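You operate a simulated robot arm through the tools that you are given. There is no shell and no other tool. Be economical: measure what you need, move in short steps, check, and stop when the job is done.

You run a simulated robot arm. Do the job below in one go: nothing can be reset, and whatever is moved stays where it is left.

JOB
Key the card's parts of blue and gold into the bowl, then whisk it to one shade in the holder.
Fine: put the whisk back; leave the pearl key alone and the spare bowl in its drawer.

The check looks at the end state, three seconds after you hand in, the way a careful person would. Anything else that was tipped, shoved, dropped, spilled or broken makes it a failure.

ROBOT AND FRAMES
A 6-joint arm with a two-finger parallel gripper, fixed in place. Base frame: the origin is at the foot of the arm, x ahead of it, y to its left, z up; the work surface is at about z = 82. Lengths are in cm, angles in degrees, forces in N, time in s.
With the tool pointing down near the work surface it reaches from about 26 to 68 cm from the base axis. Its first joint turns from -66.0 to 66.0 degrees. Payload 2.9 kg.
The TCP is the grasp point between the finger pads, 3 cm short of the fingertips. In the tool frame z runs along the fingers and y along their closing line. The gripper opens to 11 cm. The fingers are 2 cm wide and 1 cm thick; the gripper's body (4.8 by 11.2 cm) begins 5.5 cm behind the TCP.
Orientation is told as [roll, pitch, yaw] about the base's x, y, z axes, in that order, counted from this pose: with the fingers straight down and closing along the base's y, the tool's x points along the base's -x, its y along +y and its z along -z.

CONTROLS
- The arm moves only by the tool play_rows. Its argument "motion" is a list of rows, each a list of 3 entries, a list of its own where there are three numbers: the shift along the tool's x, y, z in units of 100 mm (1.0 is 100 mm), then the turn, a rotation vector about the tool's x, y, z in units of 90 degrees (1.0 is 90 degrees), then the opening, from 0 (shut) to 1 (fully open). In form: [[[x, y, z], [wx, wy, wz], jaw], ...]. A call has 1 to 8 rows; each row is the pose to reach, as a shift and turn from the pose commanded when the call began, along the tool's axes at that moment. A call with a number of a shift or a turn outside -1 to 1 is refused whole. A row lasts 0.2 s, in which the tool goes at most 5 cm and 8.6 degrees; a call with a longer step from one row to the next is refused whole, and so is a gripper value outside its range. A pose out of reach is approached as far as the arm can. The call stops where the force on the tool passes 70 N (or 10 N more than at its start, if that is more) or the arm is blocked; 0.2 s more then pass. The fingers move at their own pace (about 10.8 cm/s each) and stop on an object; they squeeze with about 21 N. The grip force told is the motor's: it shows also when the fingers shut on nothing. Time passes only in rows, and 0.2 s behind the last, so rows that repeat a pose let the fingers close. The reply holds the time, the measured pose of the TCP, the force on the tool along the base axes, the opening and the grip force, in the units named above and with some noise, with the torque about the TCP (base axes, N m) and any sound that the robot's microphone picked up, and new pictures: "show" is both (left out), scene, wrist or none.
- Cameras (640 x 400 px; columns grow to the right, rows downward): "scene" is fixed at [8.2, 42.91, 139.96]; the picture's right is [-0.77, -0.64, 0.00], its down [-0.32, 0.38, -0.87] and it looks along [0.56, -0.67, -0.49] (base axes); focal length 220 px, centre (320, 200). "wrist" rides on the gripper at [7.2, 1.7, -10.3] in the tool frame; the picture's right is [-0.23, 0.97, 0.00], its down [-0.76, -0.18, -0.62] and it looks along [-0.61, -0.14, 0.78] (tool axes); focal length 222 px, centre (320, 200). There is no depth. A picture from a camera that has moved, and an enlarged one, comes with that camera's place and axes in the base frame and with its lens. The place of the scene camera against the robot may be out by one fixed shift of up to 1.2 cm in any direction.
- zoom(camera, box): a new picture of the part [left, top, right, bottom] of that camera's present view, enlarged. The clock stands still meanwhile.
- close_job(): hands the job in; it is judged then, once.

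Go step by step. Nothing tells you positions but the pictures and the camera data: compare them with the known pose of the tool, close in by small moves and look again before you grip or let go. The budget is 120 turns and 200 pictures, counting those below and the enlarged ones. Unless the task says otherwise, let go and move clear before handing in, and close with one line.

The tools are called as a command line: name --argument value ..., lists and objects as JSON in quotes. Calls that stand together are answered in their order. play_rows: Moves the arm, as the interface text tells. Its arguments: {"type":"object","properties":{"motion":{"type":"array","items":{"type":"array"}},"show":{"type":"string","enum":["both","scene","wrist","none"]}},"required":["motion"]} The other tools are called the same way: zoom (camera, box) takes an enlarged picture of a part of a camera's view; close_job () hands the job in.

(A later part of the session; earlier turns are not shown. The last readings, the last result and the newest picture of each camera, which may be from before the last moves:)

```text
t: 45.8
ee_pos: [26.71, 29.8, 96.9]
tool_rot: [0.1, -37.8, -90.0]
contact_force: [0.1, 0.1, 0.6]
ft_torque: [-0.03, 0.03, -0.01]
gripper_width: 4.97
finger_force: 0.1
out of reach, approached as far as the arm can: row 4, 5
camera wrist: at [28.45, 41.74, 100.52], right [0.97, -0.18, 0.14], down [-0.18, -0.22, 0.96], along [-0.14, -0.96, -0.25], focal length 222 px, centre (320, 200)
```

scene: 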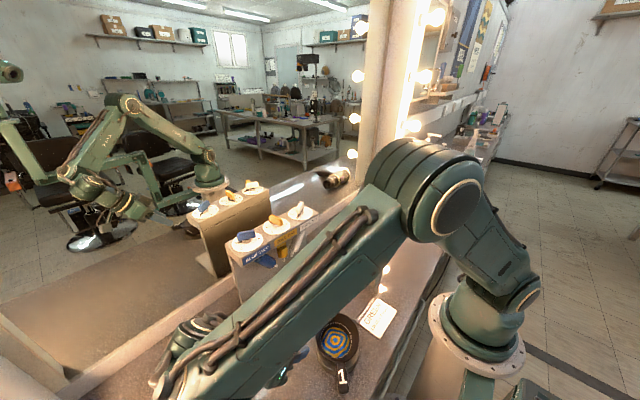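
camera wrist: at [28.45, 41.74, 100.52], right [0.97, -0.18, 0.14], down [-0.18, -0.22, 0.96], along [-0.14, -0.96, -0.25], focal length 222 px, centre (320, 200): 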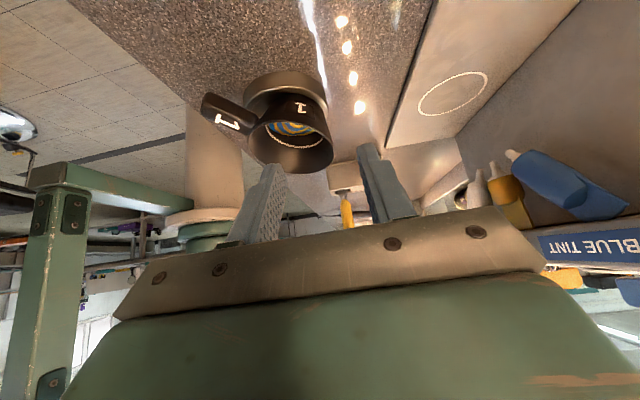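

zoom --camera "wrist" --box '[190, 50, 350, 190]'

```text
2.86 times, centred on (270, 120) of wrist
camera zoom: at [28.45, 41.74, 100.52], right [0.97, -0.18, 0.14], down [-0.18, -0.22, 0.96], along [-0.14, -0.96, -0.25], focal length 635 px, centre (463, 429)
```

zoom: 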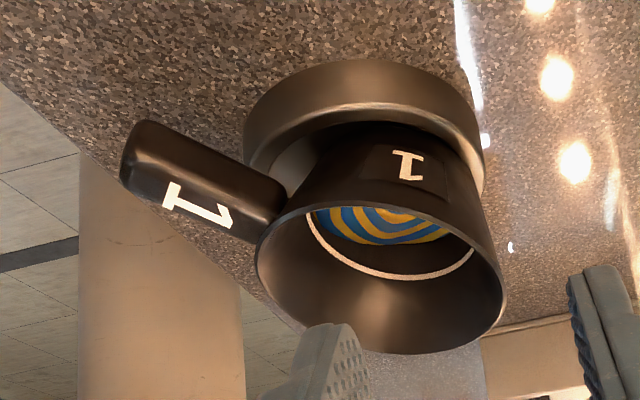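

The view shows the base riding against the +x rim, about 1.2 cm too far from the handle side. I'll return, grip the handle, draw the bowl toward the handle, then level it.

play_rows --motion '[[[-0.06, 0, -0.08], [0, 0.09, 0], 0.45], [[-0.12, 0, -0.16], [0, 0.18, 0], 0.45], [[-0.18, 0, -0.24], [0, 0.27, 0], 0.45], [[-0.24, 0, -0.32], [0, 0.36, 0], 0.45], [[-0.306, 0, -0.395], [0, 0.42, 0], 0.45]]' --show "none"

play_rows --motion '[[[0, 0, 0], [0, 0, -0.09], 0.45], [[0, 0, 0], [0, 0, -0.18], 0.45], [[0, 0, 0], [0, 0, -0.27], 0.45], [[0, 0, 0], [0, 0, -0.36], 0.45], [[0, 0, 0], [0, 0, -0.45], 0.45], [[0, 0, 0], [0, 0, -0.5], 0.45]]' --show "none"

```text
t: 47.0
ee_pos: [26.58, 29.62, 102.0]
tool_rot: [0.2, 0.1, -89.7]
contact_force: [0.0, -0.3, 0.1]
ft_torque: [0.02, 0.01, -0.03]
gripper_width: 4.94
finger_force: 0.2
```

```text
t: 48.4
ee_pos: [26.69, 29.72, 101.84]
tool_rot: [0.1, -0.1, -44.7]
contact_force: [0.3, -1.3, 0.3]
ft_torque: [0.02, -0.04, -0.03]
gripper_width: 4.94
finger_force: 0.1
```

play_rows --motion '[[[0.04, -0.18, 0], [0, 0, 0], 0.45], [[0.08, -0.36, 0], [0, 0, 0], 0.45], [[0.12, -0.53, 0], [0, 0, 0], 0.45]]' --show "none"

play_rows --motion '[[[0.04, -0.18, 0], [0, 0.045, 0], 0.45], [[0.08, -0.36, 0.1], [0, 0.09, 0], 0.45], [[0.127, -0.526, 0.2], [0, 0.133, 0], 0.45], [[0.127, -0.526, 0.55], [0, 0.133, 0], 0.45], [[0.127, -0.526, 0.9], [0, 0.133, 0], 0.45]]' --show "wrist"

zoom --camera "wrist" --box '[240, 80, 400, 240]'

```text
t: 49.2
ee_pos: [22.0, 26.84, 101.94]
tool_rot: [0.1, -0.2, -44.8]
contact_force: [0.1, -0.3, 0.0]
ft_torque: [-0.01, 0.0, 0.01]
gripper_width: 4.96
finger_force: 0.0
```

```text
t: 50.4
ee_pos: [17.63, 23.79, 92.86]
tool_rot: [0.2, 11.9, -44.8]
contact_force: [-0.6, -1.1, 0.2]
ft_torque: [-0.01, 0.05, -0.01]
gripper_width: 4.94
finger_force: 0.2
camera wrist: at [15.3, 28.4, 104.34], right [0.84, 0.53, -0.04], down [0.49, -0.74, 0.45], along [0.21, -0.4, -0.89], focal length 222 px, centre (320, 200)
```

wrist: 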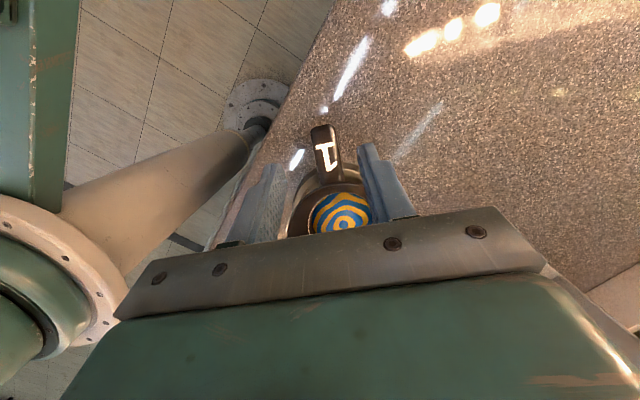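

```text
2.50 times, centred on (320, 160) of wrist
camera zoom: at [15.3, 28.4, 104.34], right [0.84, 0.53, -0.04], down [0.49, -0.74, 0.45], along [0.21, -0.4, -0.89], focal length 555 px, centre (320, 300)
```

zoom: 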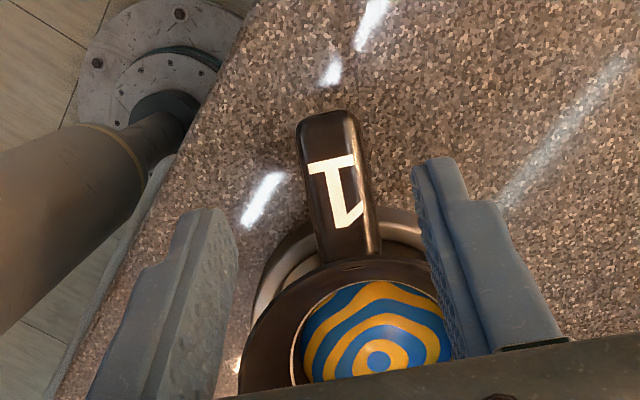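

This view confirms the bowl sits to the +n side. I'll grip again.

play_rows --motion '[[[-0.04, 0.02, 0.2], [0, 0, 0], 0.45], [[-0.08, 0.02, 0.38], [0, 0, 0], 0.45], [[-0.1, 0.02, 0.469], [0, 0, 0], 0.45], [[-0.1, 0.02, 0.469], [0, 0, 0], 0.2], [[-0.1, 0.02, 0.469], [0, 0, 0], 0], [[-0.1, 0.02, 0.469], [0, 0, 0], 0]]' --show "wrist"

zoom --camera "wrist" --box '[250, 90, 390, 240]'

```text
t: 51.8
ee_pos: [17.64, 23.97, 88.07]
tool_rot: [0.2, 11.8, -44.8]
contact_force: [-0.2, -0.5, 0.1]
ft_torque: [0.05, 0.02, -0.01]
gripper_width: 2.14
finger_force: 21.5
camera wrist: at [15.46, 28.6, 99.62], right [0.84, 0.53, -0.05], down [0.49, -0.74, 0.45], along [0.21, -0.41, -0.89], focal length 222 px, centre (320, 200)
```

wrist: 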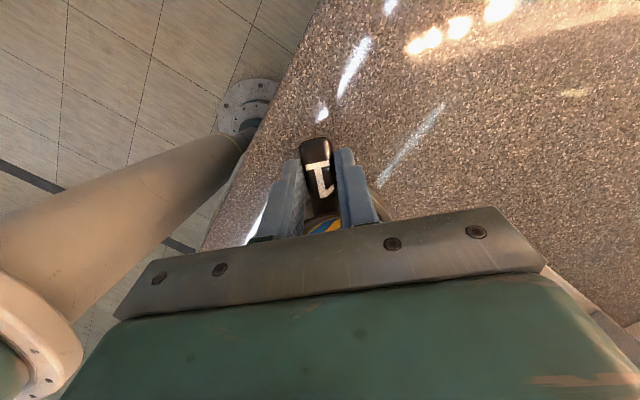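

```text
2.67 times, centred on (320, 165) of wrist
camera zoom: at [15.46, 28.6, 99.62], right [0.84, 0.53, -0.05], down [0.49, -0.74, 0.45], along [0.21, -0.41, -0.89], focal length 592 px, centre (320, 293)
```

zoom: 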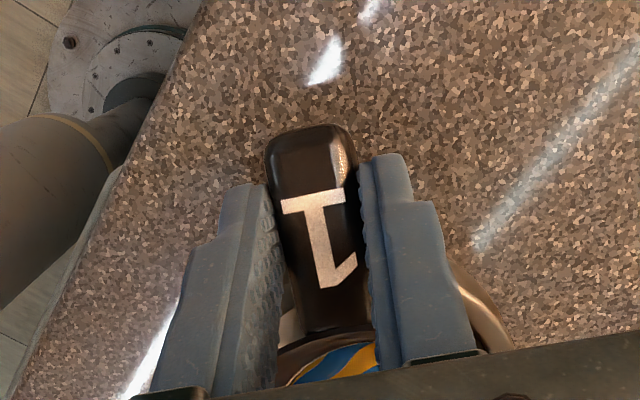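

play_rows --motion '[[[0.01, 0, -0.05], [0, 0, 0], 0], [[0.015, -0.03, -0.06], [0, 0, 0], 0], [[0.02, -0.06, -0.06], [0, 0, 0], 0], [[0.025, -0.09, -0.06], [0, 0, 0], 0]]' --show "none"

play_rows --motion '[[[-0.006, 0, 0.03], [0, 0, 0], 0], [[-0.012, 0, 0.06], [0, 0, 0], 0]]' --show "none"

```text
t: 52.8
ee_pos: [16.99, 23.43, 88.65]
tool_rot: [0.1, 11.8, -44.7]
contact_force: [0.5, 0.4, -1.7]
ft_torque: [0.05, 0.03, 0.01]
gripper_width: 2.1
finger_force: 20.8
```

```text
t: 53.4
ee_pos: [16.91, 23.4, 88.1]
tool_rot: [0.2, 11.9, -44.7]
contact_force: [-0.7, 4.1, 5.9]
ft_torque: [-0.43, -0.25, 0.15]
gripper_width: 2.16
finger_force: 20.9
```

Now the −y side touches. Shift toward the handle (−x, +y) by ~0.6 cm.

play_rows --motion '[[[0.03, 0.0, 0.0], [0, 0, 0], 0], [[0.06, 0.01, 0.012], [0, 0, 0], 0]]' --show "none"

play_rows --motion '[[[-0.006, 0, 0.03], [0, 0, 0], 0]]' --show "none"

```text
t: 54.0
ee_pos: [16.58, 23.93, 88.04]
tool_rot: [-0.1, 11.8, -44.9]
contact_force: [0.2, -0.3, -0.8]
ft_torque: [0.03, 0.03, 0.0]
gripper_width: 2.13
finger_force: 20.9
```

```text
t: 54.4
ee_pos: [16.52, 23.99, 87.89]
tool_rot: [0.1, 11.7, -44.7]
contact_force: [-0.8, -1.1, 8.7]
ft_torque: [-0.36, -0.34, -0.05]
gripper_width: 2.13
finger_force: 21.4
```

Force is now vertical and central, so it is probably on the floor of the holder. Release and check.

play_rows --motion '[[[0, 0, 0], [0, 0, 0], 0.1], [[0, 0, 0], [0, 0, 0], 0.25], [[0, 0, 0], [0, 0, 0], 0.45], [[0.1, 0, -0.2], [0, 0, 0], 0.45], [[0.2, 0, -0.5], [0, 0, 0], 0.45], [[0.3, 0, -0.9], [0, 0, 0], 0.45]]' --show "wrist"

zoom --camera "wrist" --box '[240, 80, 400, 240]'

zoom --camera "scene" --box '[290, 290, 390, 390]'

```text
t: 55.8
ee_pos: [15.72, 24.85, 97.53]
tool_rot: [0.0, 11.8, -44.8]
contact_force: [0.5, 0.0, -0.1]
ft_torque: [-0.01, 0.02, -0.03]
gripper_width: 4.96
finger_force: 0.1
camera wrist: at [13.54, 29.49, 108.9], right [0.84, 0.53, -0.05], down [0.49, -0.74, 0.45], along [0.21, -0.41, -0.89], focal length 222 px, centre (320, 200)
```

wrist: 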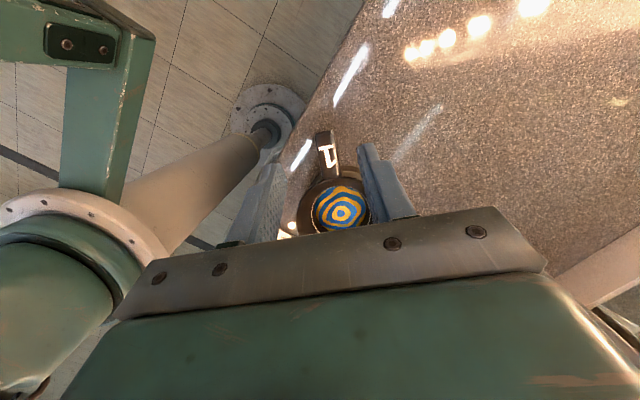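

```text
2.50 times, centred on (320, 160) of wrist
camera zoom: at [13.54, 29.49, 108.9], right [0.84, 0.53, -0.05], down [0.49, -0.74, 0.45], along [0.21, -0.41, -0.89], focal length 555 px, centre (320, 300)
```

zoom: 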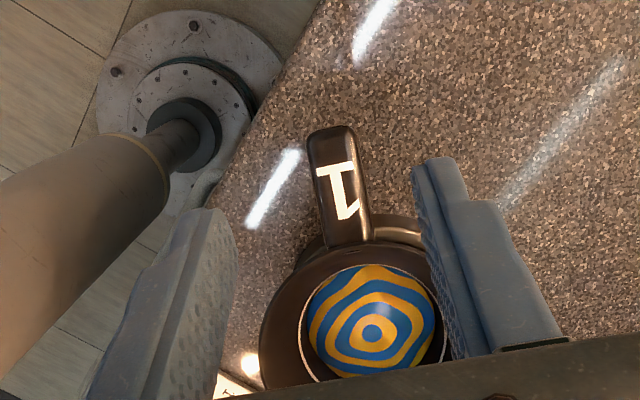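

```text
4.00 times, centred on (340, 340) of scene
camera zoom: at [8.2, 42.91, 139.96], right [-0.77, -0.64, 0.0], down [-0.32, 0.38, -0.87], along [0.56, -0.67, -0.49], focal length 882 px, centre (240, -360)
```

zoom: 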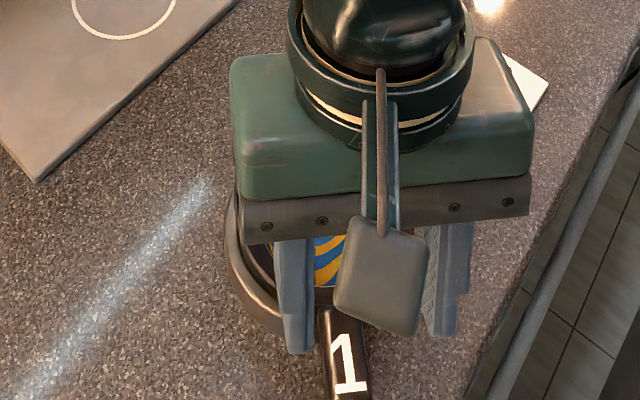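

Bowl position changed; I'll take the low side view again to verify.

play_rows --motion '[[[0, 0.3, -0.1], [0, -0.06, 0], 0.45], [[0, 0.6, -0.2], [0, -0.133, 0], 0.45], [[0, 0.95, -0.3], [0, -0.133, 0.05], 0.45], [[0, 0.95, -0.3], [0, -0.133, 0.12], 0.45]]' --show "scene"

zoom --camera "scene" --box '[300, 300, 380, 390]'

```text
t: 56.8
ee_pos: [23.03, 31.3, 100.37]
tool_rot: [-1.0, -0.3, -55.5]
contact_force: [-0.6, -0.2, -0.7]
ft_torque: [0.01, 0.01, 0.03]
gripper_width: 4.95
finger_force: 0.1
```

scene: 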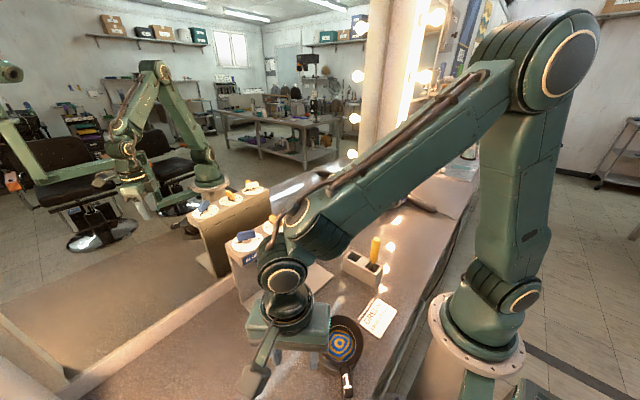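

```text
4.44 times, centred on (340, 345) of scene
camera zoom: at [8.2, 42.91, 139.96], right [-0.77, -0.64, 0.0], down [-0.32, 0.38, -0.87], along [0.56, -0.67, -0.49], focal length 980 px, centre (231, -444)
```

zoom: 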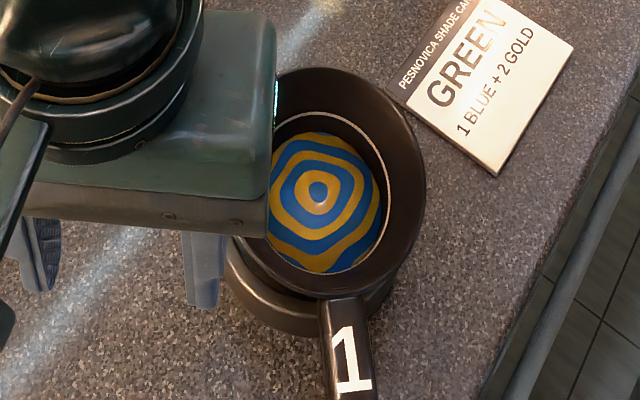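

play_rows --motion '[[[0, 0.04, 0], [0, 0, 0.09], 0.45], [[0, 0.08, 0], [0, 0, 0.18], 0.45], [[0, 0.12, 0], [0, 0, 0.27], 0.45], [[0, 0.15, 0], [0, 0, 0.33], 0.45], [[0, 0.18, 0], [0, 0, 0.383], 0.45]]' --show "none"

play_rows --motion '[[[0, 0, 0.0], [0, -0.09, 0], 0.45], [[0, 0, 0.1], [0, -0.18, 0], 0.45], [[0, 0, 0.2], [0, -0.27, 0], 0.45], [[0, 0, 0.3], [0, -0.36, 0], 0.45], [[0, 0, 0.35], [0, -0.4, 0], 0.45]]' --show "wrist"

zoom --camera "wrist" --box '[190, 50, 350, 190]'

```text
t: 58.0
ee_pos: [24.31, 32.22, 100.25]
tool_rot: [-0.7, -0.7, -90.0]
contact_force: [-0.1, 1.4, -0.7]
ft_torque: [-0.01, 0.02, 0.0]
gripper_width: 4.95
finger_force: 0.2
```

```text
t: 59.2
ee_pos: [26.39, 30.56, 96.1]
tool_rot: [-1.1, -36.7, -89.4]
contact_force: [-0.8, 0.0, 0.1]
ft_torque: [0.02, -0.02, -0.02]
gripper_width: 4.96
finger_force: 0.1
out of reach, approached as far as the arm can: row 4, 5
camera wrist: at [28.21, 42.48, 99.88], right [0.98, -0.18, 0.12], down [-0.16, -0.24, 0.96], along [-0.15, -0.95, -0.26], focal length 222 px, centre (320, 200)
```

wrist: 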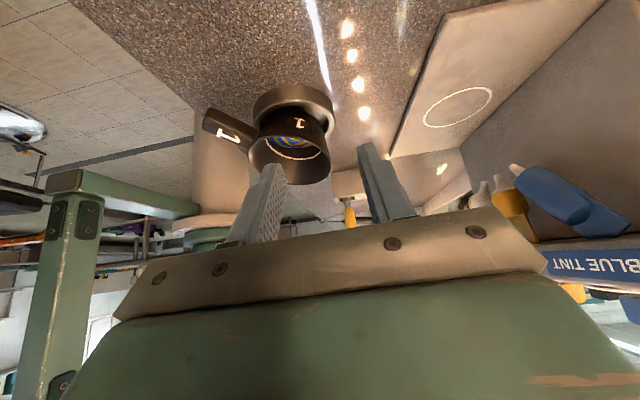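

```text
2.86 times, centred on (270, 120) of wrist
camera zoom: at [28.21, 42.48, 99.88], right [0.98, -0.18, 0.12], down [-0.16, -0.24, 0.96], along [-0.15, -0.95, -0.26], focal length 635 px, centre (463, 429)
```

zoom: 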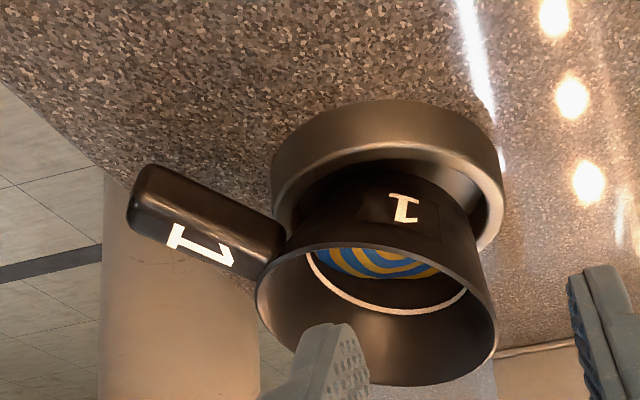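

zoom --camera "wrist" --box '[235, 78, 345, 188]'

```text
3.64 times, centred on (290, 133) of wrist
camera zoom: at [28.21, 42.48, 99.88], right [0.98, -0.18, 0.12], down [-0.16, -0.24, 0.96], along [-0.15, -0.95, -0.26], focal length 808 px, centre (429, 444)
```

zoom: 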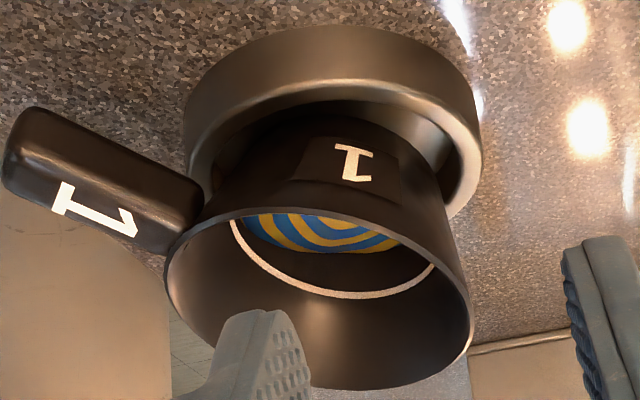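

The bowl still leans ~12° toward the handle with its far edge on the rim. I'll return, grip with the tool upright, lift, level it, and seat it about 1 cm closer to the handle side.

play_rows --motion '[[[-0.06, 0, -0.08], [0, 0.09, 0], 0.45], [[-0.12, 0, -0.16], [0, 0.18, 0], 0.45], [[-0.18, 0, -0.24], [0, 0.27, 0], 0.45], [[-0.24, 0, -0.32], [0, 0.36, 0], 0.45], [[-0.306, 0, -0.395], [0, 0.41, 0], 0.45]]' --show "none"

play_rows --motion '[[[0, 0, 0], [0, 0, -0.09], 0.45], [[0, 0, 0], [0, 0, -0.18], 0.45], [[0, 0, 0], [0, 0, -0.27], 0.45], [[0, 0, 0], [0, 0, -0.36], 0.45], [[0, 0, 0], [0, 0, -0.45], 0.45], [[0, 0, 0], [0, 0, -0.497], 0.45]]' --show "none"

```text
t: 60.4
ee_pos: [26.36, 30.33, 101.14]
tool_rot: [-0.7, 0.2, -90.1]
contact_force: [-0.8, 0.0, -0.4]
ft_torque: [-0.01, 0.02, 0.03]
gripper_width: 4.95
finger_force: 0.0
```

```text
t: 61.8
ee_pos: [26.35, 30.4, 101.14]
tool_rot: [-0.4, 0.7, -45.1]
contact_force: [0.1, 0.5, 0.5]
ft_torque: [-0.01, 0.02, -0.02]
gripper_width: 4.94
finger_force: 0.1
```

play_rows --motion '[[[0.04, -0.19, 0], [0, 0, 0], 0.45], [[0.08, -0.38, 0], [0, 0, 0], 0.45], [[0.12, -0.57, 0], [0, 0, 0], 0.45]]' --show "none"

play_rows --motion '[[[0.04, -0.19, 0], [0, 0, 0], 0.45], [[0.08, -0.38, 0.1], [0, 0, 0], 0.45], [[0.115, -0.572, 0.2], [0, 0, 0], 0.45], [[0.115, -0.572, 0.5], [0, 0, 0], 0.45], [[0.115, -0.572, 0.85], [0, 0, 0], 0.45]]' --show "wrist"

zoom --camera "wrist" --box '[240, 80, 400, 240]'

```text
t: 62.6
ee_pos: [21.53, 27.11, 101.17]
tool_rot: [-0.4, 0.6, -45.3]
contact_force: [0.0, -0.1, 0.7]
ft_torque: [-0.02, 0.03, 0.01]
gripper_width: 4.96
finger_force: 0.1
```

```text
t: 63.8
ee_pos: [16.36, 24.0, 92.55]
tool_rot: [-0.4, 0.6, -45.3]
contact_force: [-0.2, 0.8, -1.1]
ft_torque: [-0.02, 0.01, -0.02]
gripper_width: 4.96
finger_force: 0.0
camera wrist: at [12.82, 30.19, 102.92], right [0.85, 0.52, -0.01], down [0.42, -0.67, 0.62], along [0.32, -0.53, -0.79], focal length 222 px, centre (320, 200)
```

wrist: 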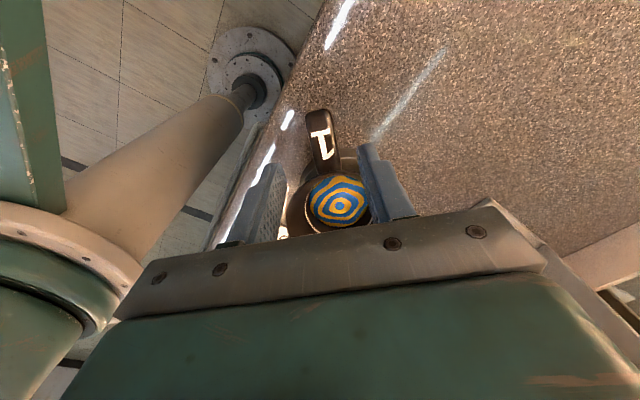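

```text
2.50 times, centred on (320, 160) of wrist
camera zoom: at [12.82, 30.19, 102.92], right [0.85, 0.52, -0.01], down [0.42, -0.67, 0.62], along [0.32, -0.53, -0.79], focal length 555 px, centre (320, 300)
```

zoom: 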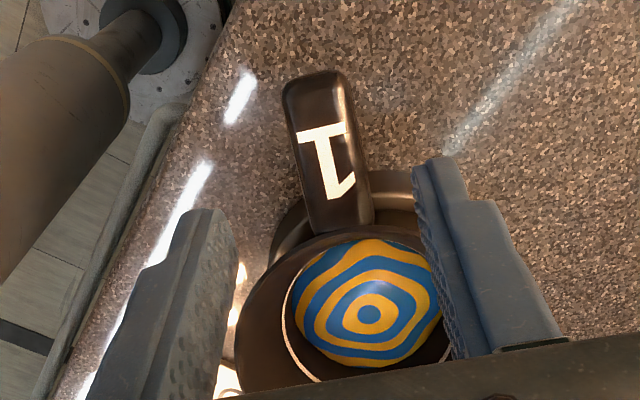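

play_rows --motion '[[[0, 0.01, 0.25], [0, 0, 0], 0.45], [[0, 0.01, 0.46], [0, 0, 0], 0.45], [[0, 0.01, 0.46], [0, 0, 0], 0.2], [[0, 0.01, 0.46], [0, 0, 0], 0], [[0, 0.01, 0.46], [0, 0, 0], 0]]' --show "none"

zoom --camera "wrist" --box '[240, 80, 400, 240]'

```text
t: 65.0
ee_pos: [16.57, 24.1, 88.14]
tool_rot: [-0.4, 0.6, -45.3]
contact_force: [0.3, 0.0, 0.8]
ft_torque: [0.03, 0.02, 0.02]
gripper_width: 2.12
finger_force: 21.1
```

```text
2.50 times, centred on (320, 160) of wrist
camera zoom: at [12.88, 30.29, 98.44], right [0.85, 0.52, -0.01], down [0.42, -0.67, 0.62], along [0.32, -0.53, -0.79], focal length 555 px, centre (320, 300)
```

zoom: 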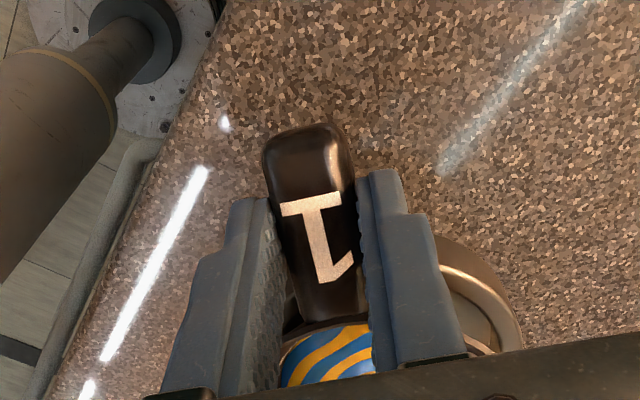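

play_rows --motion '[[[0, 0, -0.1], [0, 0, 0], 0], [[0, 0, -0.2], [0, 0, 0], 0], [[0, 0.02, -0.28], [0, 0.03, 0], 0], [[0.005, 0.04, -0.3], [0, 0.08, 0], 0], [[0.01, 0.06, -0.3], [0, 0.13, 0], 0], [[0.01, 0.06, -0.3], [0, 0.133, 0], 0]]' --show "none"

zoom --camera "wrist" --box '[240, 80, 400, 240]'

zoom --camera "scene" --box '[290, 290, 390, 390]'

```text
t: 66.4
ee_pos: [16.89, 24.71, 91.13]
tool_rot: [-0.4, 12.7, -45.3]
contact_force: [0.3, 0.2, -0.9]
ft_torque: [0.03, 0.01, -0.02]
gripper_width: 2.12
finger_force: 21.1
```

```text
2.50 times, centred on (320, 160) of wrist
camera zoom: at [14.86, 29.26, 102.63], right [0.85, 0.53, -0.06], down [0.49, -0.75, 0.44], along [0.19, -0.4, -0.89], focal length 555 px, centre (320, 300)
```

zoom: 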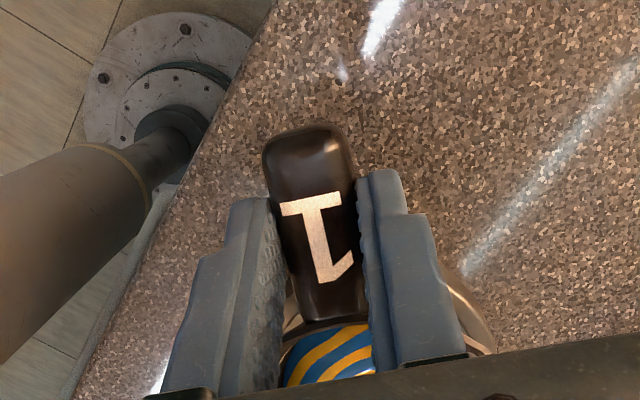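

```text
4.00 times, centred on (340, 340) of scene
camera zoom: at [8.2, 42.91, 139.96], right [-0.77, -0.64, 0.0], down [-0.32, 0.38, -0.87], along [0.56, -0.67, -0.49], focal length 882 px, centre (240, -360)
```

zoom: 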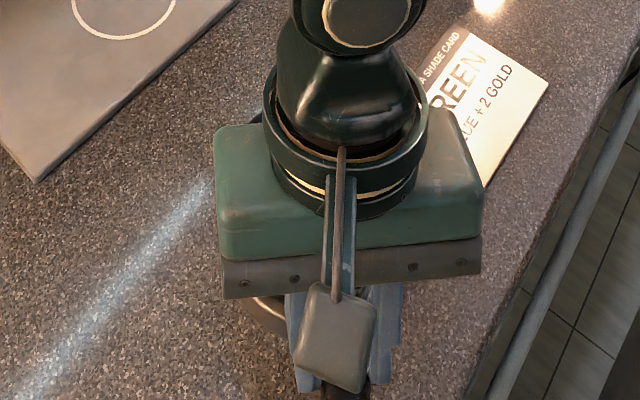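

play_rows --motion '[[[-0.017, 0, 0.078], [0, 0, 0], 0], [[-0.029, 0, 0.137], [0, 0, 0], 0], [[-0.037, 0, 0.176], [0, 0, 0], 0]]' --show "none"

play_rows --motion '[[[-0.008, 0, 0.039], [0, 0, 0], 0]]' --show "none"

```text
t: 67.2
ee_pos: [16.95, 24.5, 89.32]
tool_rot: [-0.3, 12.4, -45.4]
contact_force: [5.1, -1.7, 4.0]
ft_torque: [-0.24, -0.29, 0.08]
gripper_width: 2.1
finger_force: 21.4
```

```text
t: 67.6
ee_pos: [16.87, 24.61, 88.84]
tool_rot: [-0.4, 12.6, -45.3]
contact_force: [3.9, -2.3, 2.4]
ft_torque: [-0.24, -0.28, 0.07]
gripper_width: 2.12
finger_force: 20.8
```

Now the −x side touches; I'll ease +x by ~0.5 cm.

play_rows --motion '[[[-0.022, 0.012, -0.005], [0, 0, 0], 0], [[-0.045, 0.025, -0.01], [0, 0, 0], 0]]' --show "none"

play_rows --motion '[[[-0.008, 0, 0.039], [0, 0, 0], 0]]' --show "none"

```text
t: 68.2
ee_pos: [17.36, 24.41, 88.85]
tool_rot: [-0.4, 12.6, -45.3]
contact_force: [-0.1, -0.4, -0.9]
ft_torque: [0.02, 0.03, 0.0]
gripper_width: 2.11
finger_force: 20.7
```

```text
t: 68.6
ee_pos: [17.28, 24.51, 88.3]
tool_rot: [-0.3, 12.6, -45.3]
contact_force: [-3.2, 2.0, 10.8]
ft_torque: [-0.18, -0.09, -0.03]
gripper_width: 2.14
finger_force: 21.1
```

Contact is now at the handle-side base edge, likely the floor. I'll release and compare.

play_rows --motion '[[[0.003, 0, -0.015], [0, 0, 0], 0], [[0.003, 0, -0.015], [0, 0, 0], 0.1], [[0.003, 0, -0.015], [0, 0, 0], 0.25], [[0.003, 0, -0.015], [0, 0, 0], 0.45], [[0.003, 0, -0.015], [0, 0, 0], 0.45]]' --show "none"

zoom --camera "wrist" --box '[240, 80, 400, 240]'

```text
t: 69.8
ee_pos: [17.42, 24.47, 88.6]
tool_rot: [-0.4, 12.6, -45.5]
contact_force: [-0.6, -0.5, -0.4]
ft_torque: [-0.01, 0.04, 0.01]
gripper_width: 4.96
finger_force: 0.0
```

```text
2.50 times, centred on (320, 160) of wrist
camera zoom: at [15.38, 28.99, 100.15], right [0.85, 0.53, -0.06], down [0.49, -0.75, 0.44], along [0.19, -0.4, -0.89], focal length 555 px, centre (320, 300)
```

zoom: 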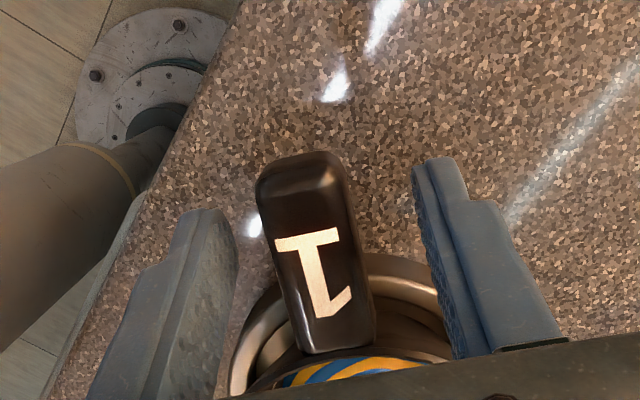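

This looks different and symmetric: probably seated. Rise and inspect.

play_rows --motion '[[[0.06, 0, -0.25], [0, 0, 0], 0.45], [[0.12, 0, -0.55], [0, 0, 0], 0.45], [[0.2, 0, -0.9], [0, 0, 0], 0.45]]' --show "none"

play_rows --motion '[[[-0.1, 0.33, -0.1], [0, -0.06, 0], 0.45], [[-0.2, 0.66, -0.2], [0, -0.133, 0], 0.45], [[-0.3, 0.99, -0.3], [0, -0.14, 0], 0.45]]' --show "wrist"

zoom --camera "scene" --box '[300, 300, 380, 390]'

zoom --camera "wrist" --box '[190, 60, 310, 200]'

```text
t: 70.6
ee_pos: [17.36, 24.33, 97.92]
tool_rot: [-0.3, 12.5, -45.4]
contact_force: [0.3, -0.4, 0.6]
ft_torque: [-0.03, -0.02, -0.02]
gripper_width: 4.95
finger_force: 0.1
```

```text
t: 71.4
ee_pos: [27.1, 28.91, 99.99]
tool_rot: [-0.4, -0.1, -45.3]
contact_force: [-0.2, 0.9, -0.5]
ft_torque: [0.0, 0.03, -0.03]
gripper_width: 4.95
finger_force: 0.0
camera wrist: at [23.33, 35.26, 110.19], right [0.85, 0.52, -0.01], down [0.41, -0.66, 0.63], along [0.32, -0.54, -0.78], focal length 222 px, centre (320, 200)
```

wrist: 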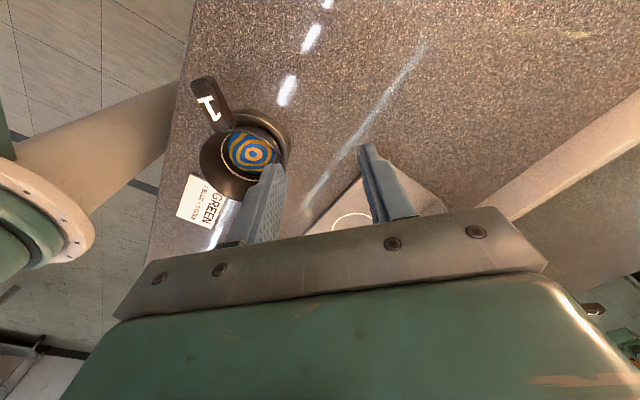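

```text
4.44 times, centred on (340, 345) of scene
camera zoom: at [8.2, 42.91, 139.96], right [-0.77, -0.64, 0.0], down [-0.32, 0.38, -0.87], along [0.56, -0.67, -0.49], focal length 980 px, centre (231, -444)
```

zoom: 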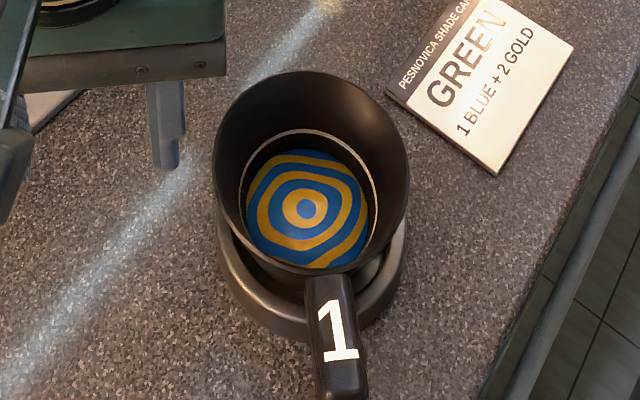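

```text
2.86 times, centred on (250, 130) of wrist
camera zoom: at [23.33, 35.26, 110.19], right [0.85, 0.52, -0.01], down [0.41, -0.66, 0.63], along [0.32, -0.54, -0.78], focal length 635 px, centre (520, 400)
```

zoom: 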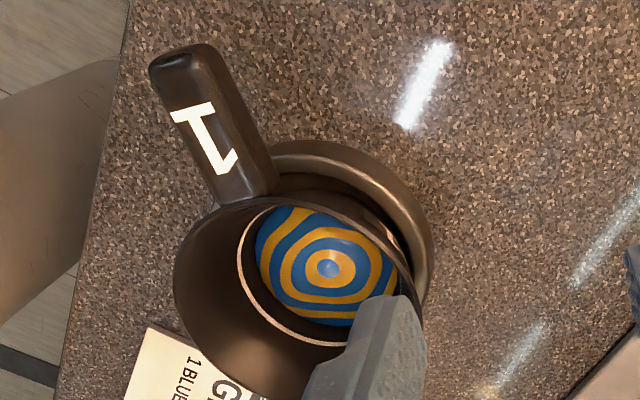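

The bowl is now level and centred in the holder (rim shape matches a level rim). Next, the whisk: I'll swing over to its block, staying high.

play_rows --motion '[[[0, 0, -0.25], [0, 0, -0.08], 0.45], [[-0.1, -0.04, -0.5], [0, 0, -0.17], 0.45], [[-0.25, -0.08, -0.7], [0, 0, -0.25], 0.45], [[-0.4, -0.12, -0.8], [0, 0, -0.34], 0.45], [[-0.52, -0.17, -0.85], [0, 0, -0.42], 0.45], [[-0.64, -0.21, -0.9], [0, 0, -0.503], 0.45]]' --show "none"

play_rows --motion '[[[0, -0.4, 0], [0, 0, 0], 0.45], [[0, -0.8, 0], [0, 0, 0], 0.45], [[0, -1.0, 0], [0, 0, 0], 0.45]]' --show "none"

play_rows --motion '[[[0, -0.4, 0], [0, 0, 0], 0.45], [[0, -0.8, 0], [0, 0, 0], 0.45], [[0, -1.0, 0], [0, 0, 0], 0.45]]'

```text
t: 72.8
ee_pos: [30.06, 22.92, 109.1]
tool_rot: [-0.4, 0.2, 0.1]
contact_force: [-0.1, -0.1, 0.3]
ft_torque: [0.0, 0.02, -0.03]
gripper_width: 4.97
finger_force: 0.1
```

```text
t: 73.6
ee_pos: [30.07, 13.09, 109.26]
tool_rot: [-0.3, 0.2, 0.0]
contact_force: [0.4, 0.0, -0.3]
ft_torque: [-0.03, 0.01, 0.0]
gripper_width: 4.96
finger_force: 0.1
```

```text
t: 74.4
ee_pos: [30.01, 3.04, 109.3]
tool_rot: [-0.3, 0.4, 0.0]
contact_force: [-0.1, -0.5, 0.3]
ft_torque: [-0.02, -0.03, -0.02]
gripper_width: 4.96
finger_force: 0.1
camera wrist: at [22.91, 4.67, 119.56], right [0.23, 0.97, -0.01], down [0.76, -0.17, 0.62], along [0.6, -0.15, -0.78], focal length 222 px, centre (320, 200)
```

scene: 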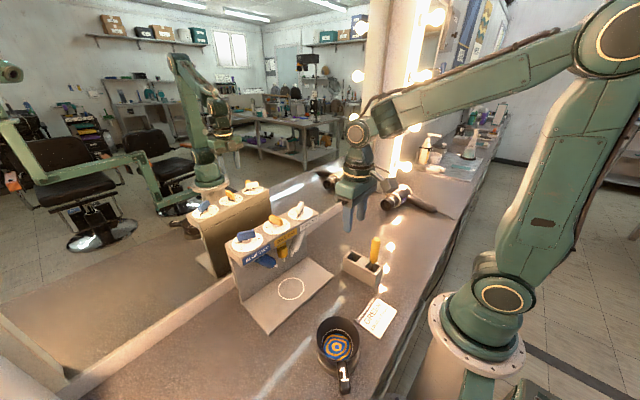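
wrist: 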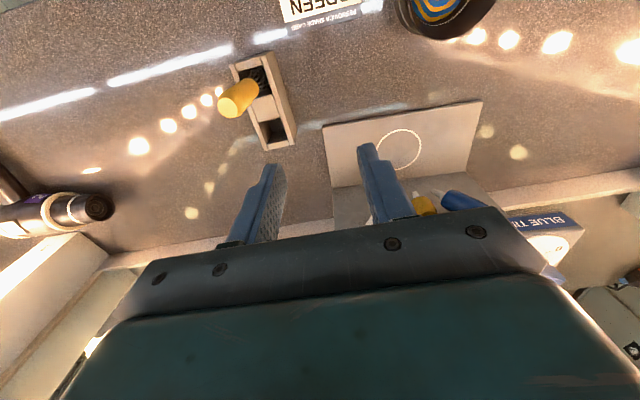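

zoom --camera "wrist" --box '[200, 40, 320, 160]'

zoom --camera "scene" --box '[330, 225, 400, 295]'

```text
3.33 times, centred on (260, 100) of wrist
camera zoom: at [22.91, 4.67, 119.56], right [0.23, 0.97, -0.01], down [0.76, -0.17, 0.62], along [0.6, -0.15, -0.78], focal length 740 px, centre (520, 533)
```

zoom: 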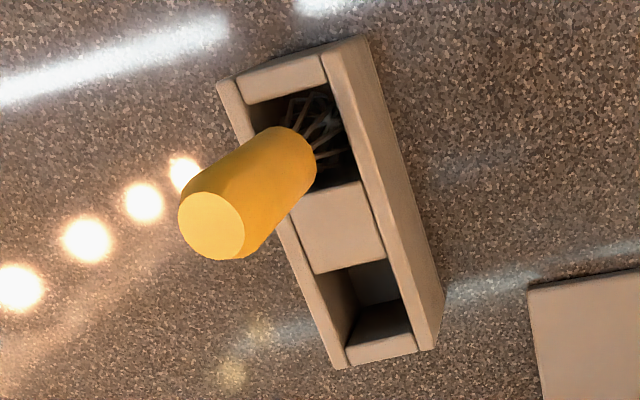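

```text
5.71 times, centred on (365, 260) of scene
camera zoom: at [8.2, 42.91, 139.96], right [-0.77, -0.64, 0.0], down [-0.32, 0.38, -0.87], along [0.56, -0.67, -0.49], focal length 1260 px, centre (63, -143)
```

zoom: 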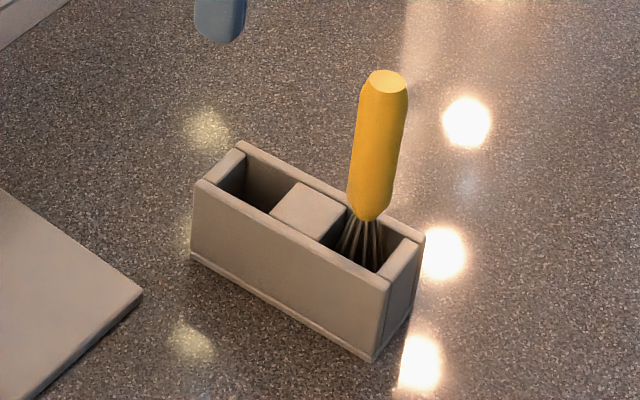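

The whisk handle stands near (26.85, −5.3), z 89–97.7. I'll go above it and check alignment.

play_rows --motion '[[[0.1, -0.28, 0], [0, 0, 0], 0.45], [[0.2, -0.56, 0.2], [0, 0, 0], 0.45], [[0.316, -0.834, 0.5], [0, 0, 0], 0.45]]'

zoom --camera "scene" --box '[320, 195, 420, 295]'

zoom --camera "wrist" --box '[220, 60, 420, 240]'

```text
t: 75.2
ee_pos: [26.81, -5.49, 104.42]
tool_rot: [-0.3, 0.1, 0.0]
contact_force: [0.0, 0.0, 0.0]
ft_torque: [0.02, -0.01, 0.04]
gripper_width: 4.99
finger_force: 0.1
camera wrist: at [19.74, -3.81, 114.63], right [0.23, 0.97, -0.01], down [0.76, -0.17, 0.62], along [0.6, -0.15, -0.78], focal length 222 px, centre (320, 200)
```

scene: 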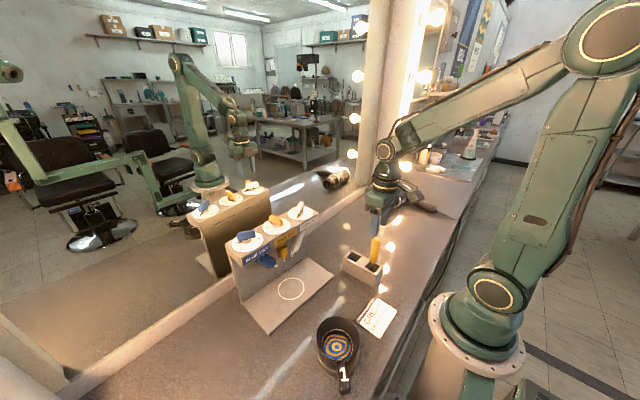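
wrist: 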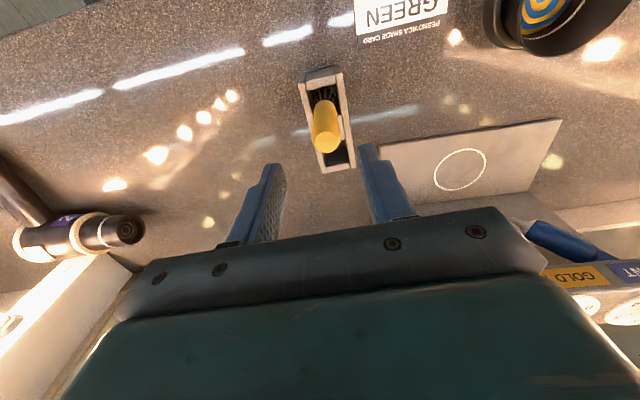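

```text
4.00 times, centred on (370, 245) of scene
camera zoom: at [8.2, 42.91, 139.96], right [-0.77, -0.64, 0.0], down [-0.32, 0.38, -0.87], along [0.56, -0.67, -0.49], focal length 882 px, centre (120, 20)
```

zoom: 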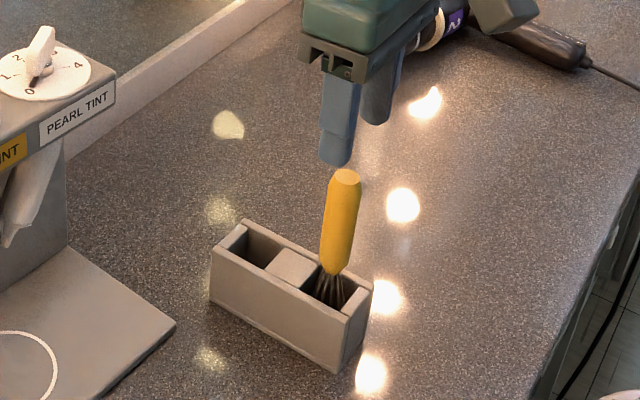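

```text
2.22 times, centred on (320, 150) of wrist
camera zoom: at [19.74, -3.81, 114.63], right [0.23, 0.97, -0.01], down [0.76, -0.17, 0.62], along [0.6, -0.15, -0.78], focal length 494 px, centre (320, 311)
```

zoom: 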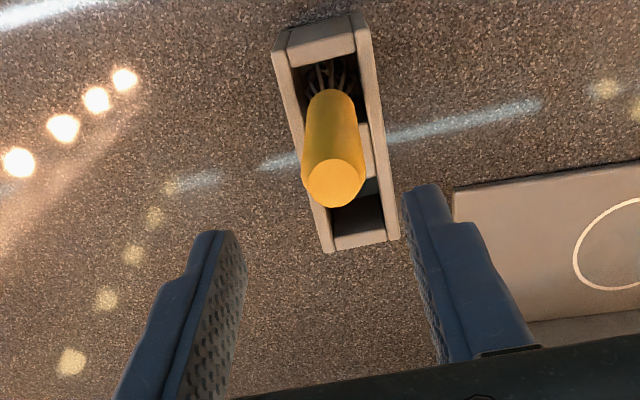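

play_rows --motion '[[[-0.01, 0.022, 0.3], [0, 0, 0], 0.45], [[-0.01, 0.022, 0.6], [0, 0, 0], 0.45], [[-0.01, 0.022, 0.88], [0, 0, 0], 0.45]]' --show "wrist"

zoom --camera "scene" --box '[320, 195, 420, 295]'

```text
t: 76.0
ee_pos: [26.97, -5.27, 95.56]
tool_rot: [-0.3, 0.2, 0.1]
contact_force: [-0.4, -0.3, -0.6]
ft_torque: [0.0, 0.02, -0.01]
gripper_width: 4.95
finger_force: 0.1
camera wrist: at [19.84, -3.61, 105.76], right [0.23, 0.97, -0.01], down [0.76, -0.17, 0.62], along [0.6, -0.15, -0.78], focal length 222 px, centre (320, 200)
```

wrist: 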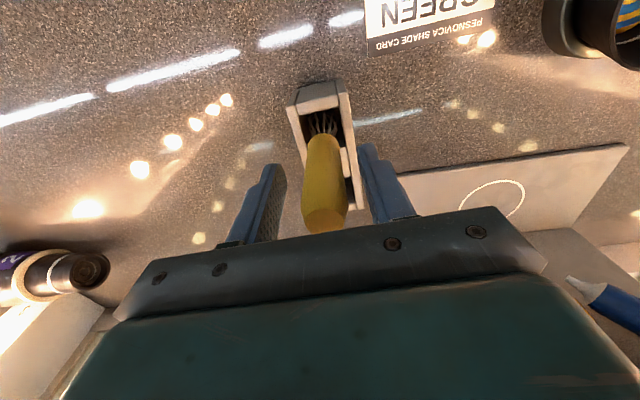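

```text
4.00 times, centred on (370, 245) of scene
camera zoom: at [8.2, 42.91, 139.96], right [-0.77, -0.64, 0.0], down [-0.32, 0.38, -0.87], along [0.56, -0.67, -0.49], focal length 882 px, centre (120, 20)
```

zoom: 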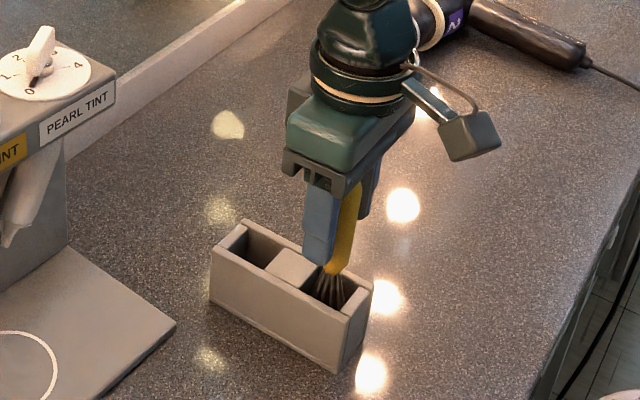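

Good. Closing on the whisk, then lifting straight up.

play_rows --motion '[[[0, 0, 0], [0, 0, 0], 0.25], [[0, 0, 0], [0, 0, 0], 0], [[0, 0, 0], [0, 0, 0], 0], [[0, 0, -0.1], [0, 0, 0], 0], [[0, 0, -0.3], [0, 0, 0], 0], [[0, 0, -0.6], [0, 0, 0], 0], [[0, 0, -0.95], [0, 0, 0], 0]]'

zoom --camera "scene" --box '[320, 165, 420, 295]'

```text
t: 77.6
ee_pos: [27.02, -5.23, 105.05]
tool_rot: [-0.3, 0.3, 0.0]
contact_force: [-0.1, -0.8, -0.8]
ft_torque: [0.0, 0.04, 0.02]
gripper_width: 2.28
finger_force: 21.1
camera wrist: at [19.93, -3.53, 115.18], right [0.23, 0.97, -0.01], down [0.76, -0.17, 0.62], along [0.6, -0.15, -0.78], focal length 222 px, centre (320, 200)
```

scene: 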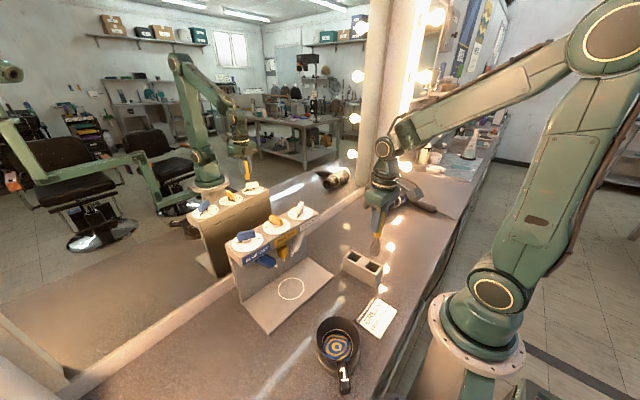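
wrist: 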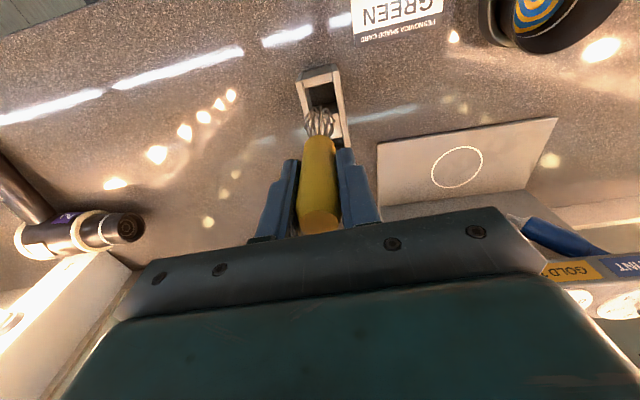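

```text
3.08 times, centred on (370, 230) of scene
camera zoom: at [8.2, 42.91, 139.96], right [-0.77, -0.64, 0.0], down [-0.32, 0.38, -0.87], along [0.56, -0.67, -0.49], focal length 678 px, centre (166, 108)
```

zoom: 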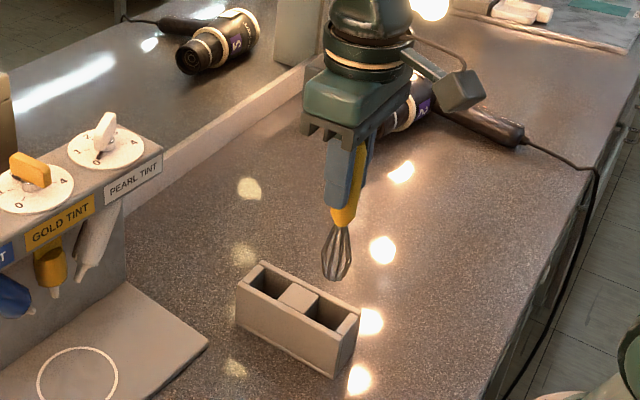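

The whisk is out; its tines end ~13.2 cm below the TCP. Now carrying it to above the bowl centre (22.45, 19.5).

play_rows --motion '[[[0.03, 0.2, -0.15], [0, 0, 0], 0], [[0.08, 0.5, -0.25], [0, 0, 0], 0], [[0.152, 0.82, -0.25], [0, 0, 0], 0]]' --show "none"

play_rows --motion '[[[0.05, 0.3, 0], [0, 0, 0], 0], [[0.1, 0.6, 0], [0, 0, 0], 0], [[0.152, 0.82, 0], [0, 0, 0], 0]]' --show "none"

play_rows --motion '[[[0.05, 0.3, 0], [0, 0, 0], 0], [[0.1, 0.6, 0], [0, 0, 0], 0], [[0.152, 0.82, 0], [0, 0, 0], 0], [[0.152, 0.82, 0], [0, 0, 0], 0]]'

zoom --camera "scene" --box '[290, 265, 390, 390]'

zoom --camera "wrist" --box '[230, 50, 410, 240]'

```text
t: 78.4
ee_pos: [25.48, 3.03, 107.44]
tool_rot: [-0.3, 0.1, -0.1]
contact_force: [-0.5, -0.5, 0.1]
ft_torque: [-0.02, -0.03, 0.03]
gripper_width: 2.27
finger_force: 21.3
```

```text
t: 79.2
ee_pos: [23.88, 11.19, 107.47]
tool_rot: [-0.3, 0.2, 0.0]
contact_force: [-0.1, 0.3, -0.5]
ft_torque: [-0.02, 0.02, -0.02]
gripper_width: 2.25
finger_force: 21.0
```

```text
t: 80.2
ee_pos: [22.27, 19.33, 107.44]
tool_rot: [-0.3, 0.2, 0.0]
contact_force: [-0.5, -0.4, 0.1]
ft_torque: [0.0, -0.01, 0.01]
gripper_width: 2.25
finger_force: 20.7
camera wrist: at [15.26, 21.09, 117.72], right [0.23, 0.97, -0.01], down [0.76, -0.17, 0.62], along [0.6, -0.15, -0.78], focal length 222 px, centre (320, 200)
```

scene: 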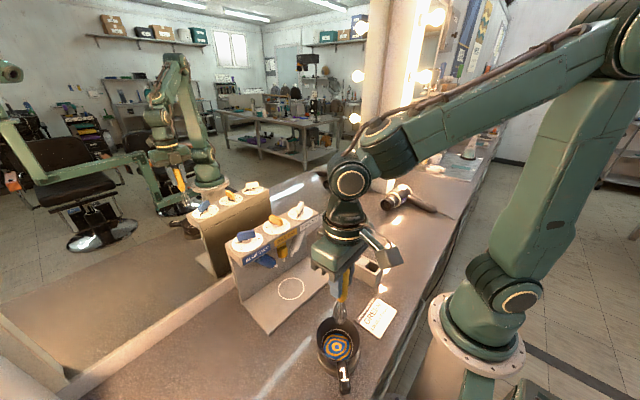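
wrist: 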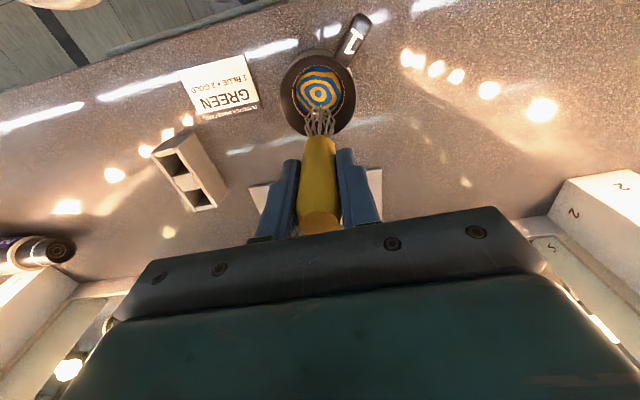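

```text
3.20 times, centred on (340, 328) of scene
camera zoom: at [8.2, 42.91, 139.96], right [-0.77, -0.64, 0.0], down [-0.32, 0.38, -0.87], along [0.56, -0.67, -0.49], focal length 705 px, centre (256, -208)
```

zoom: 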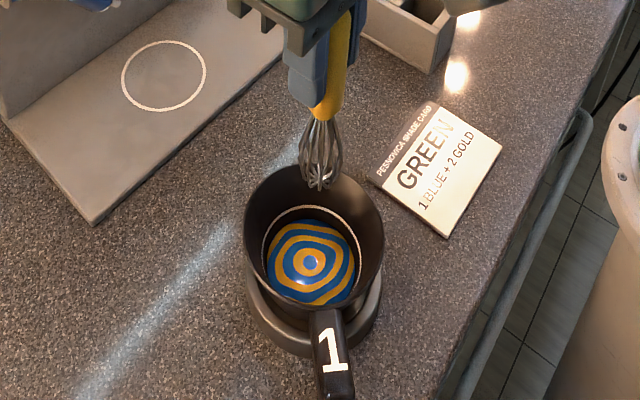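

```text
2.11 times, centred on (320, 145) of wrist
camera zoom: at [15.26, 21.09, 117.72], right [0.23, 0.97, -0.01], down [0.76, -0.17, 0.62], along [0.6, -0.15, -0.78], focal length 468 px, centre (320, 316)
```

zoom: 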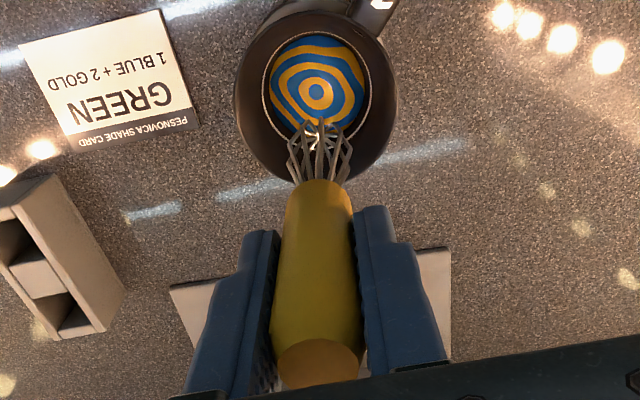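

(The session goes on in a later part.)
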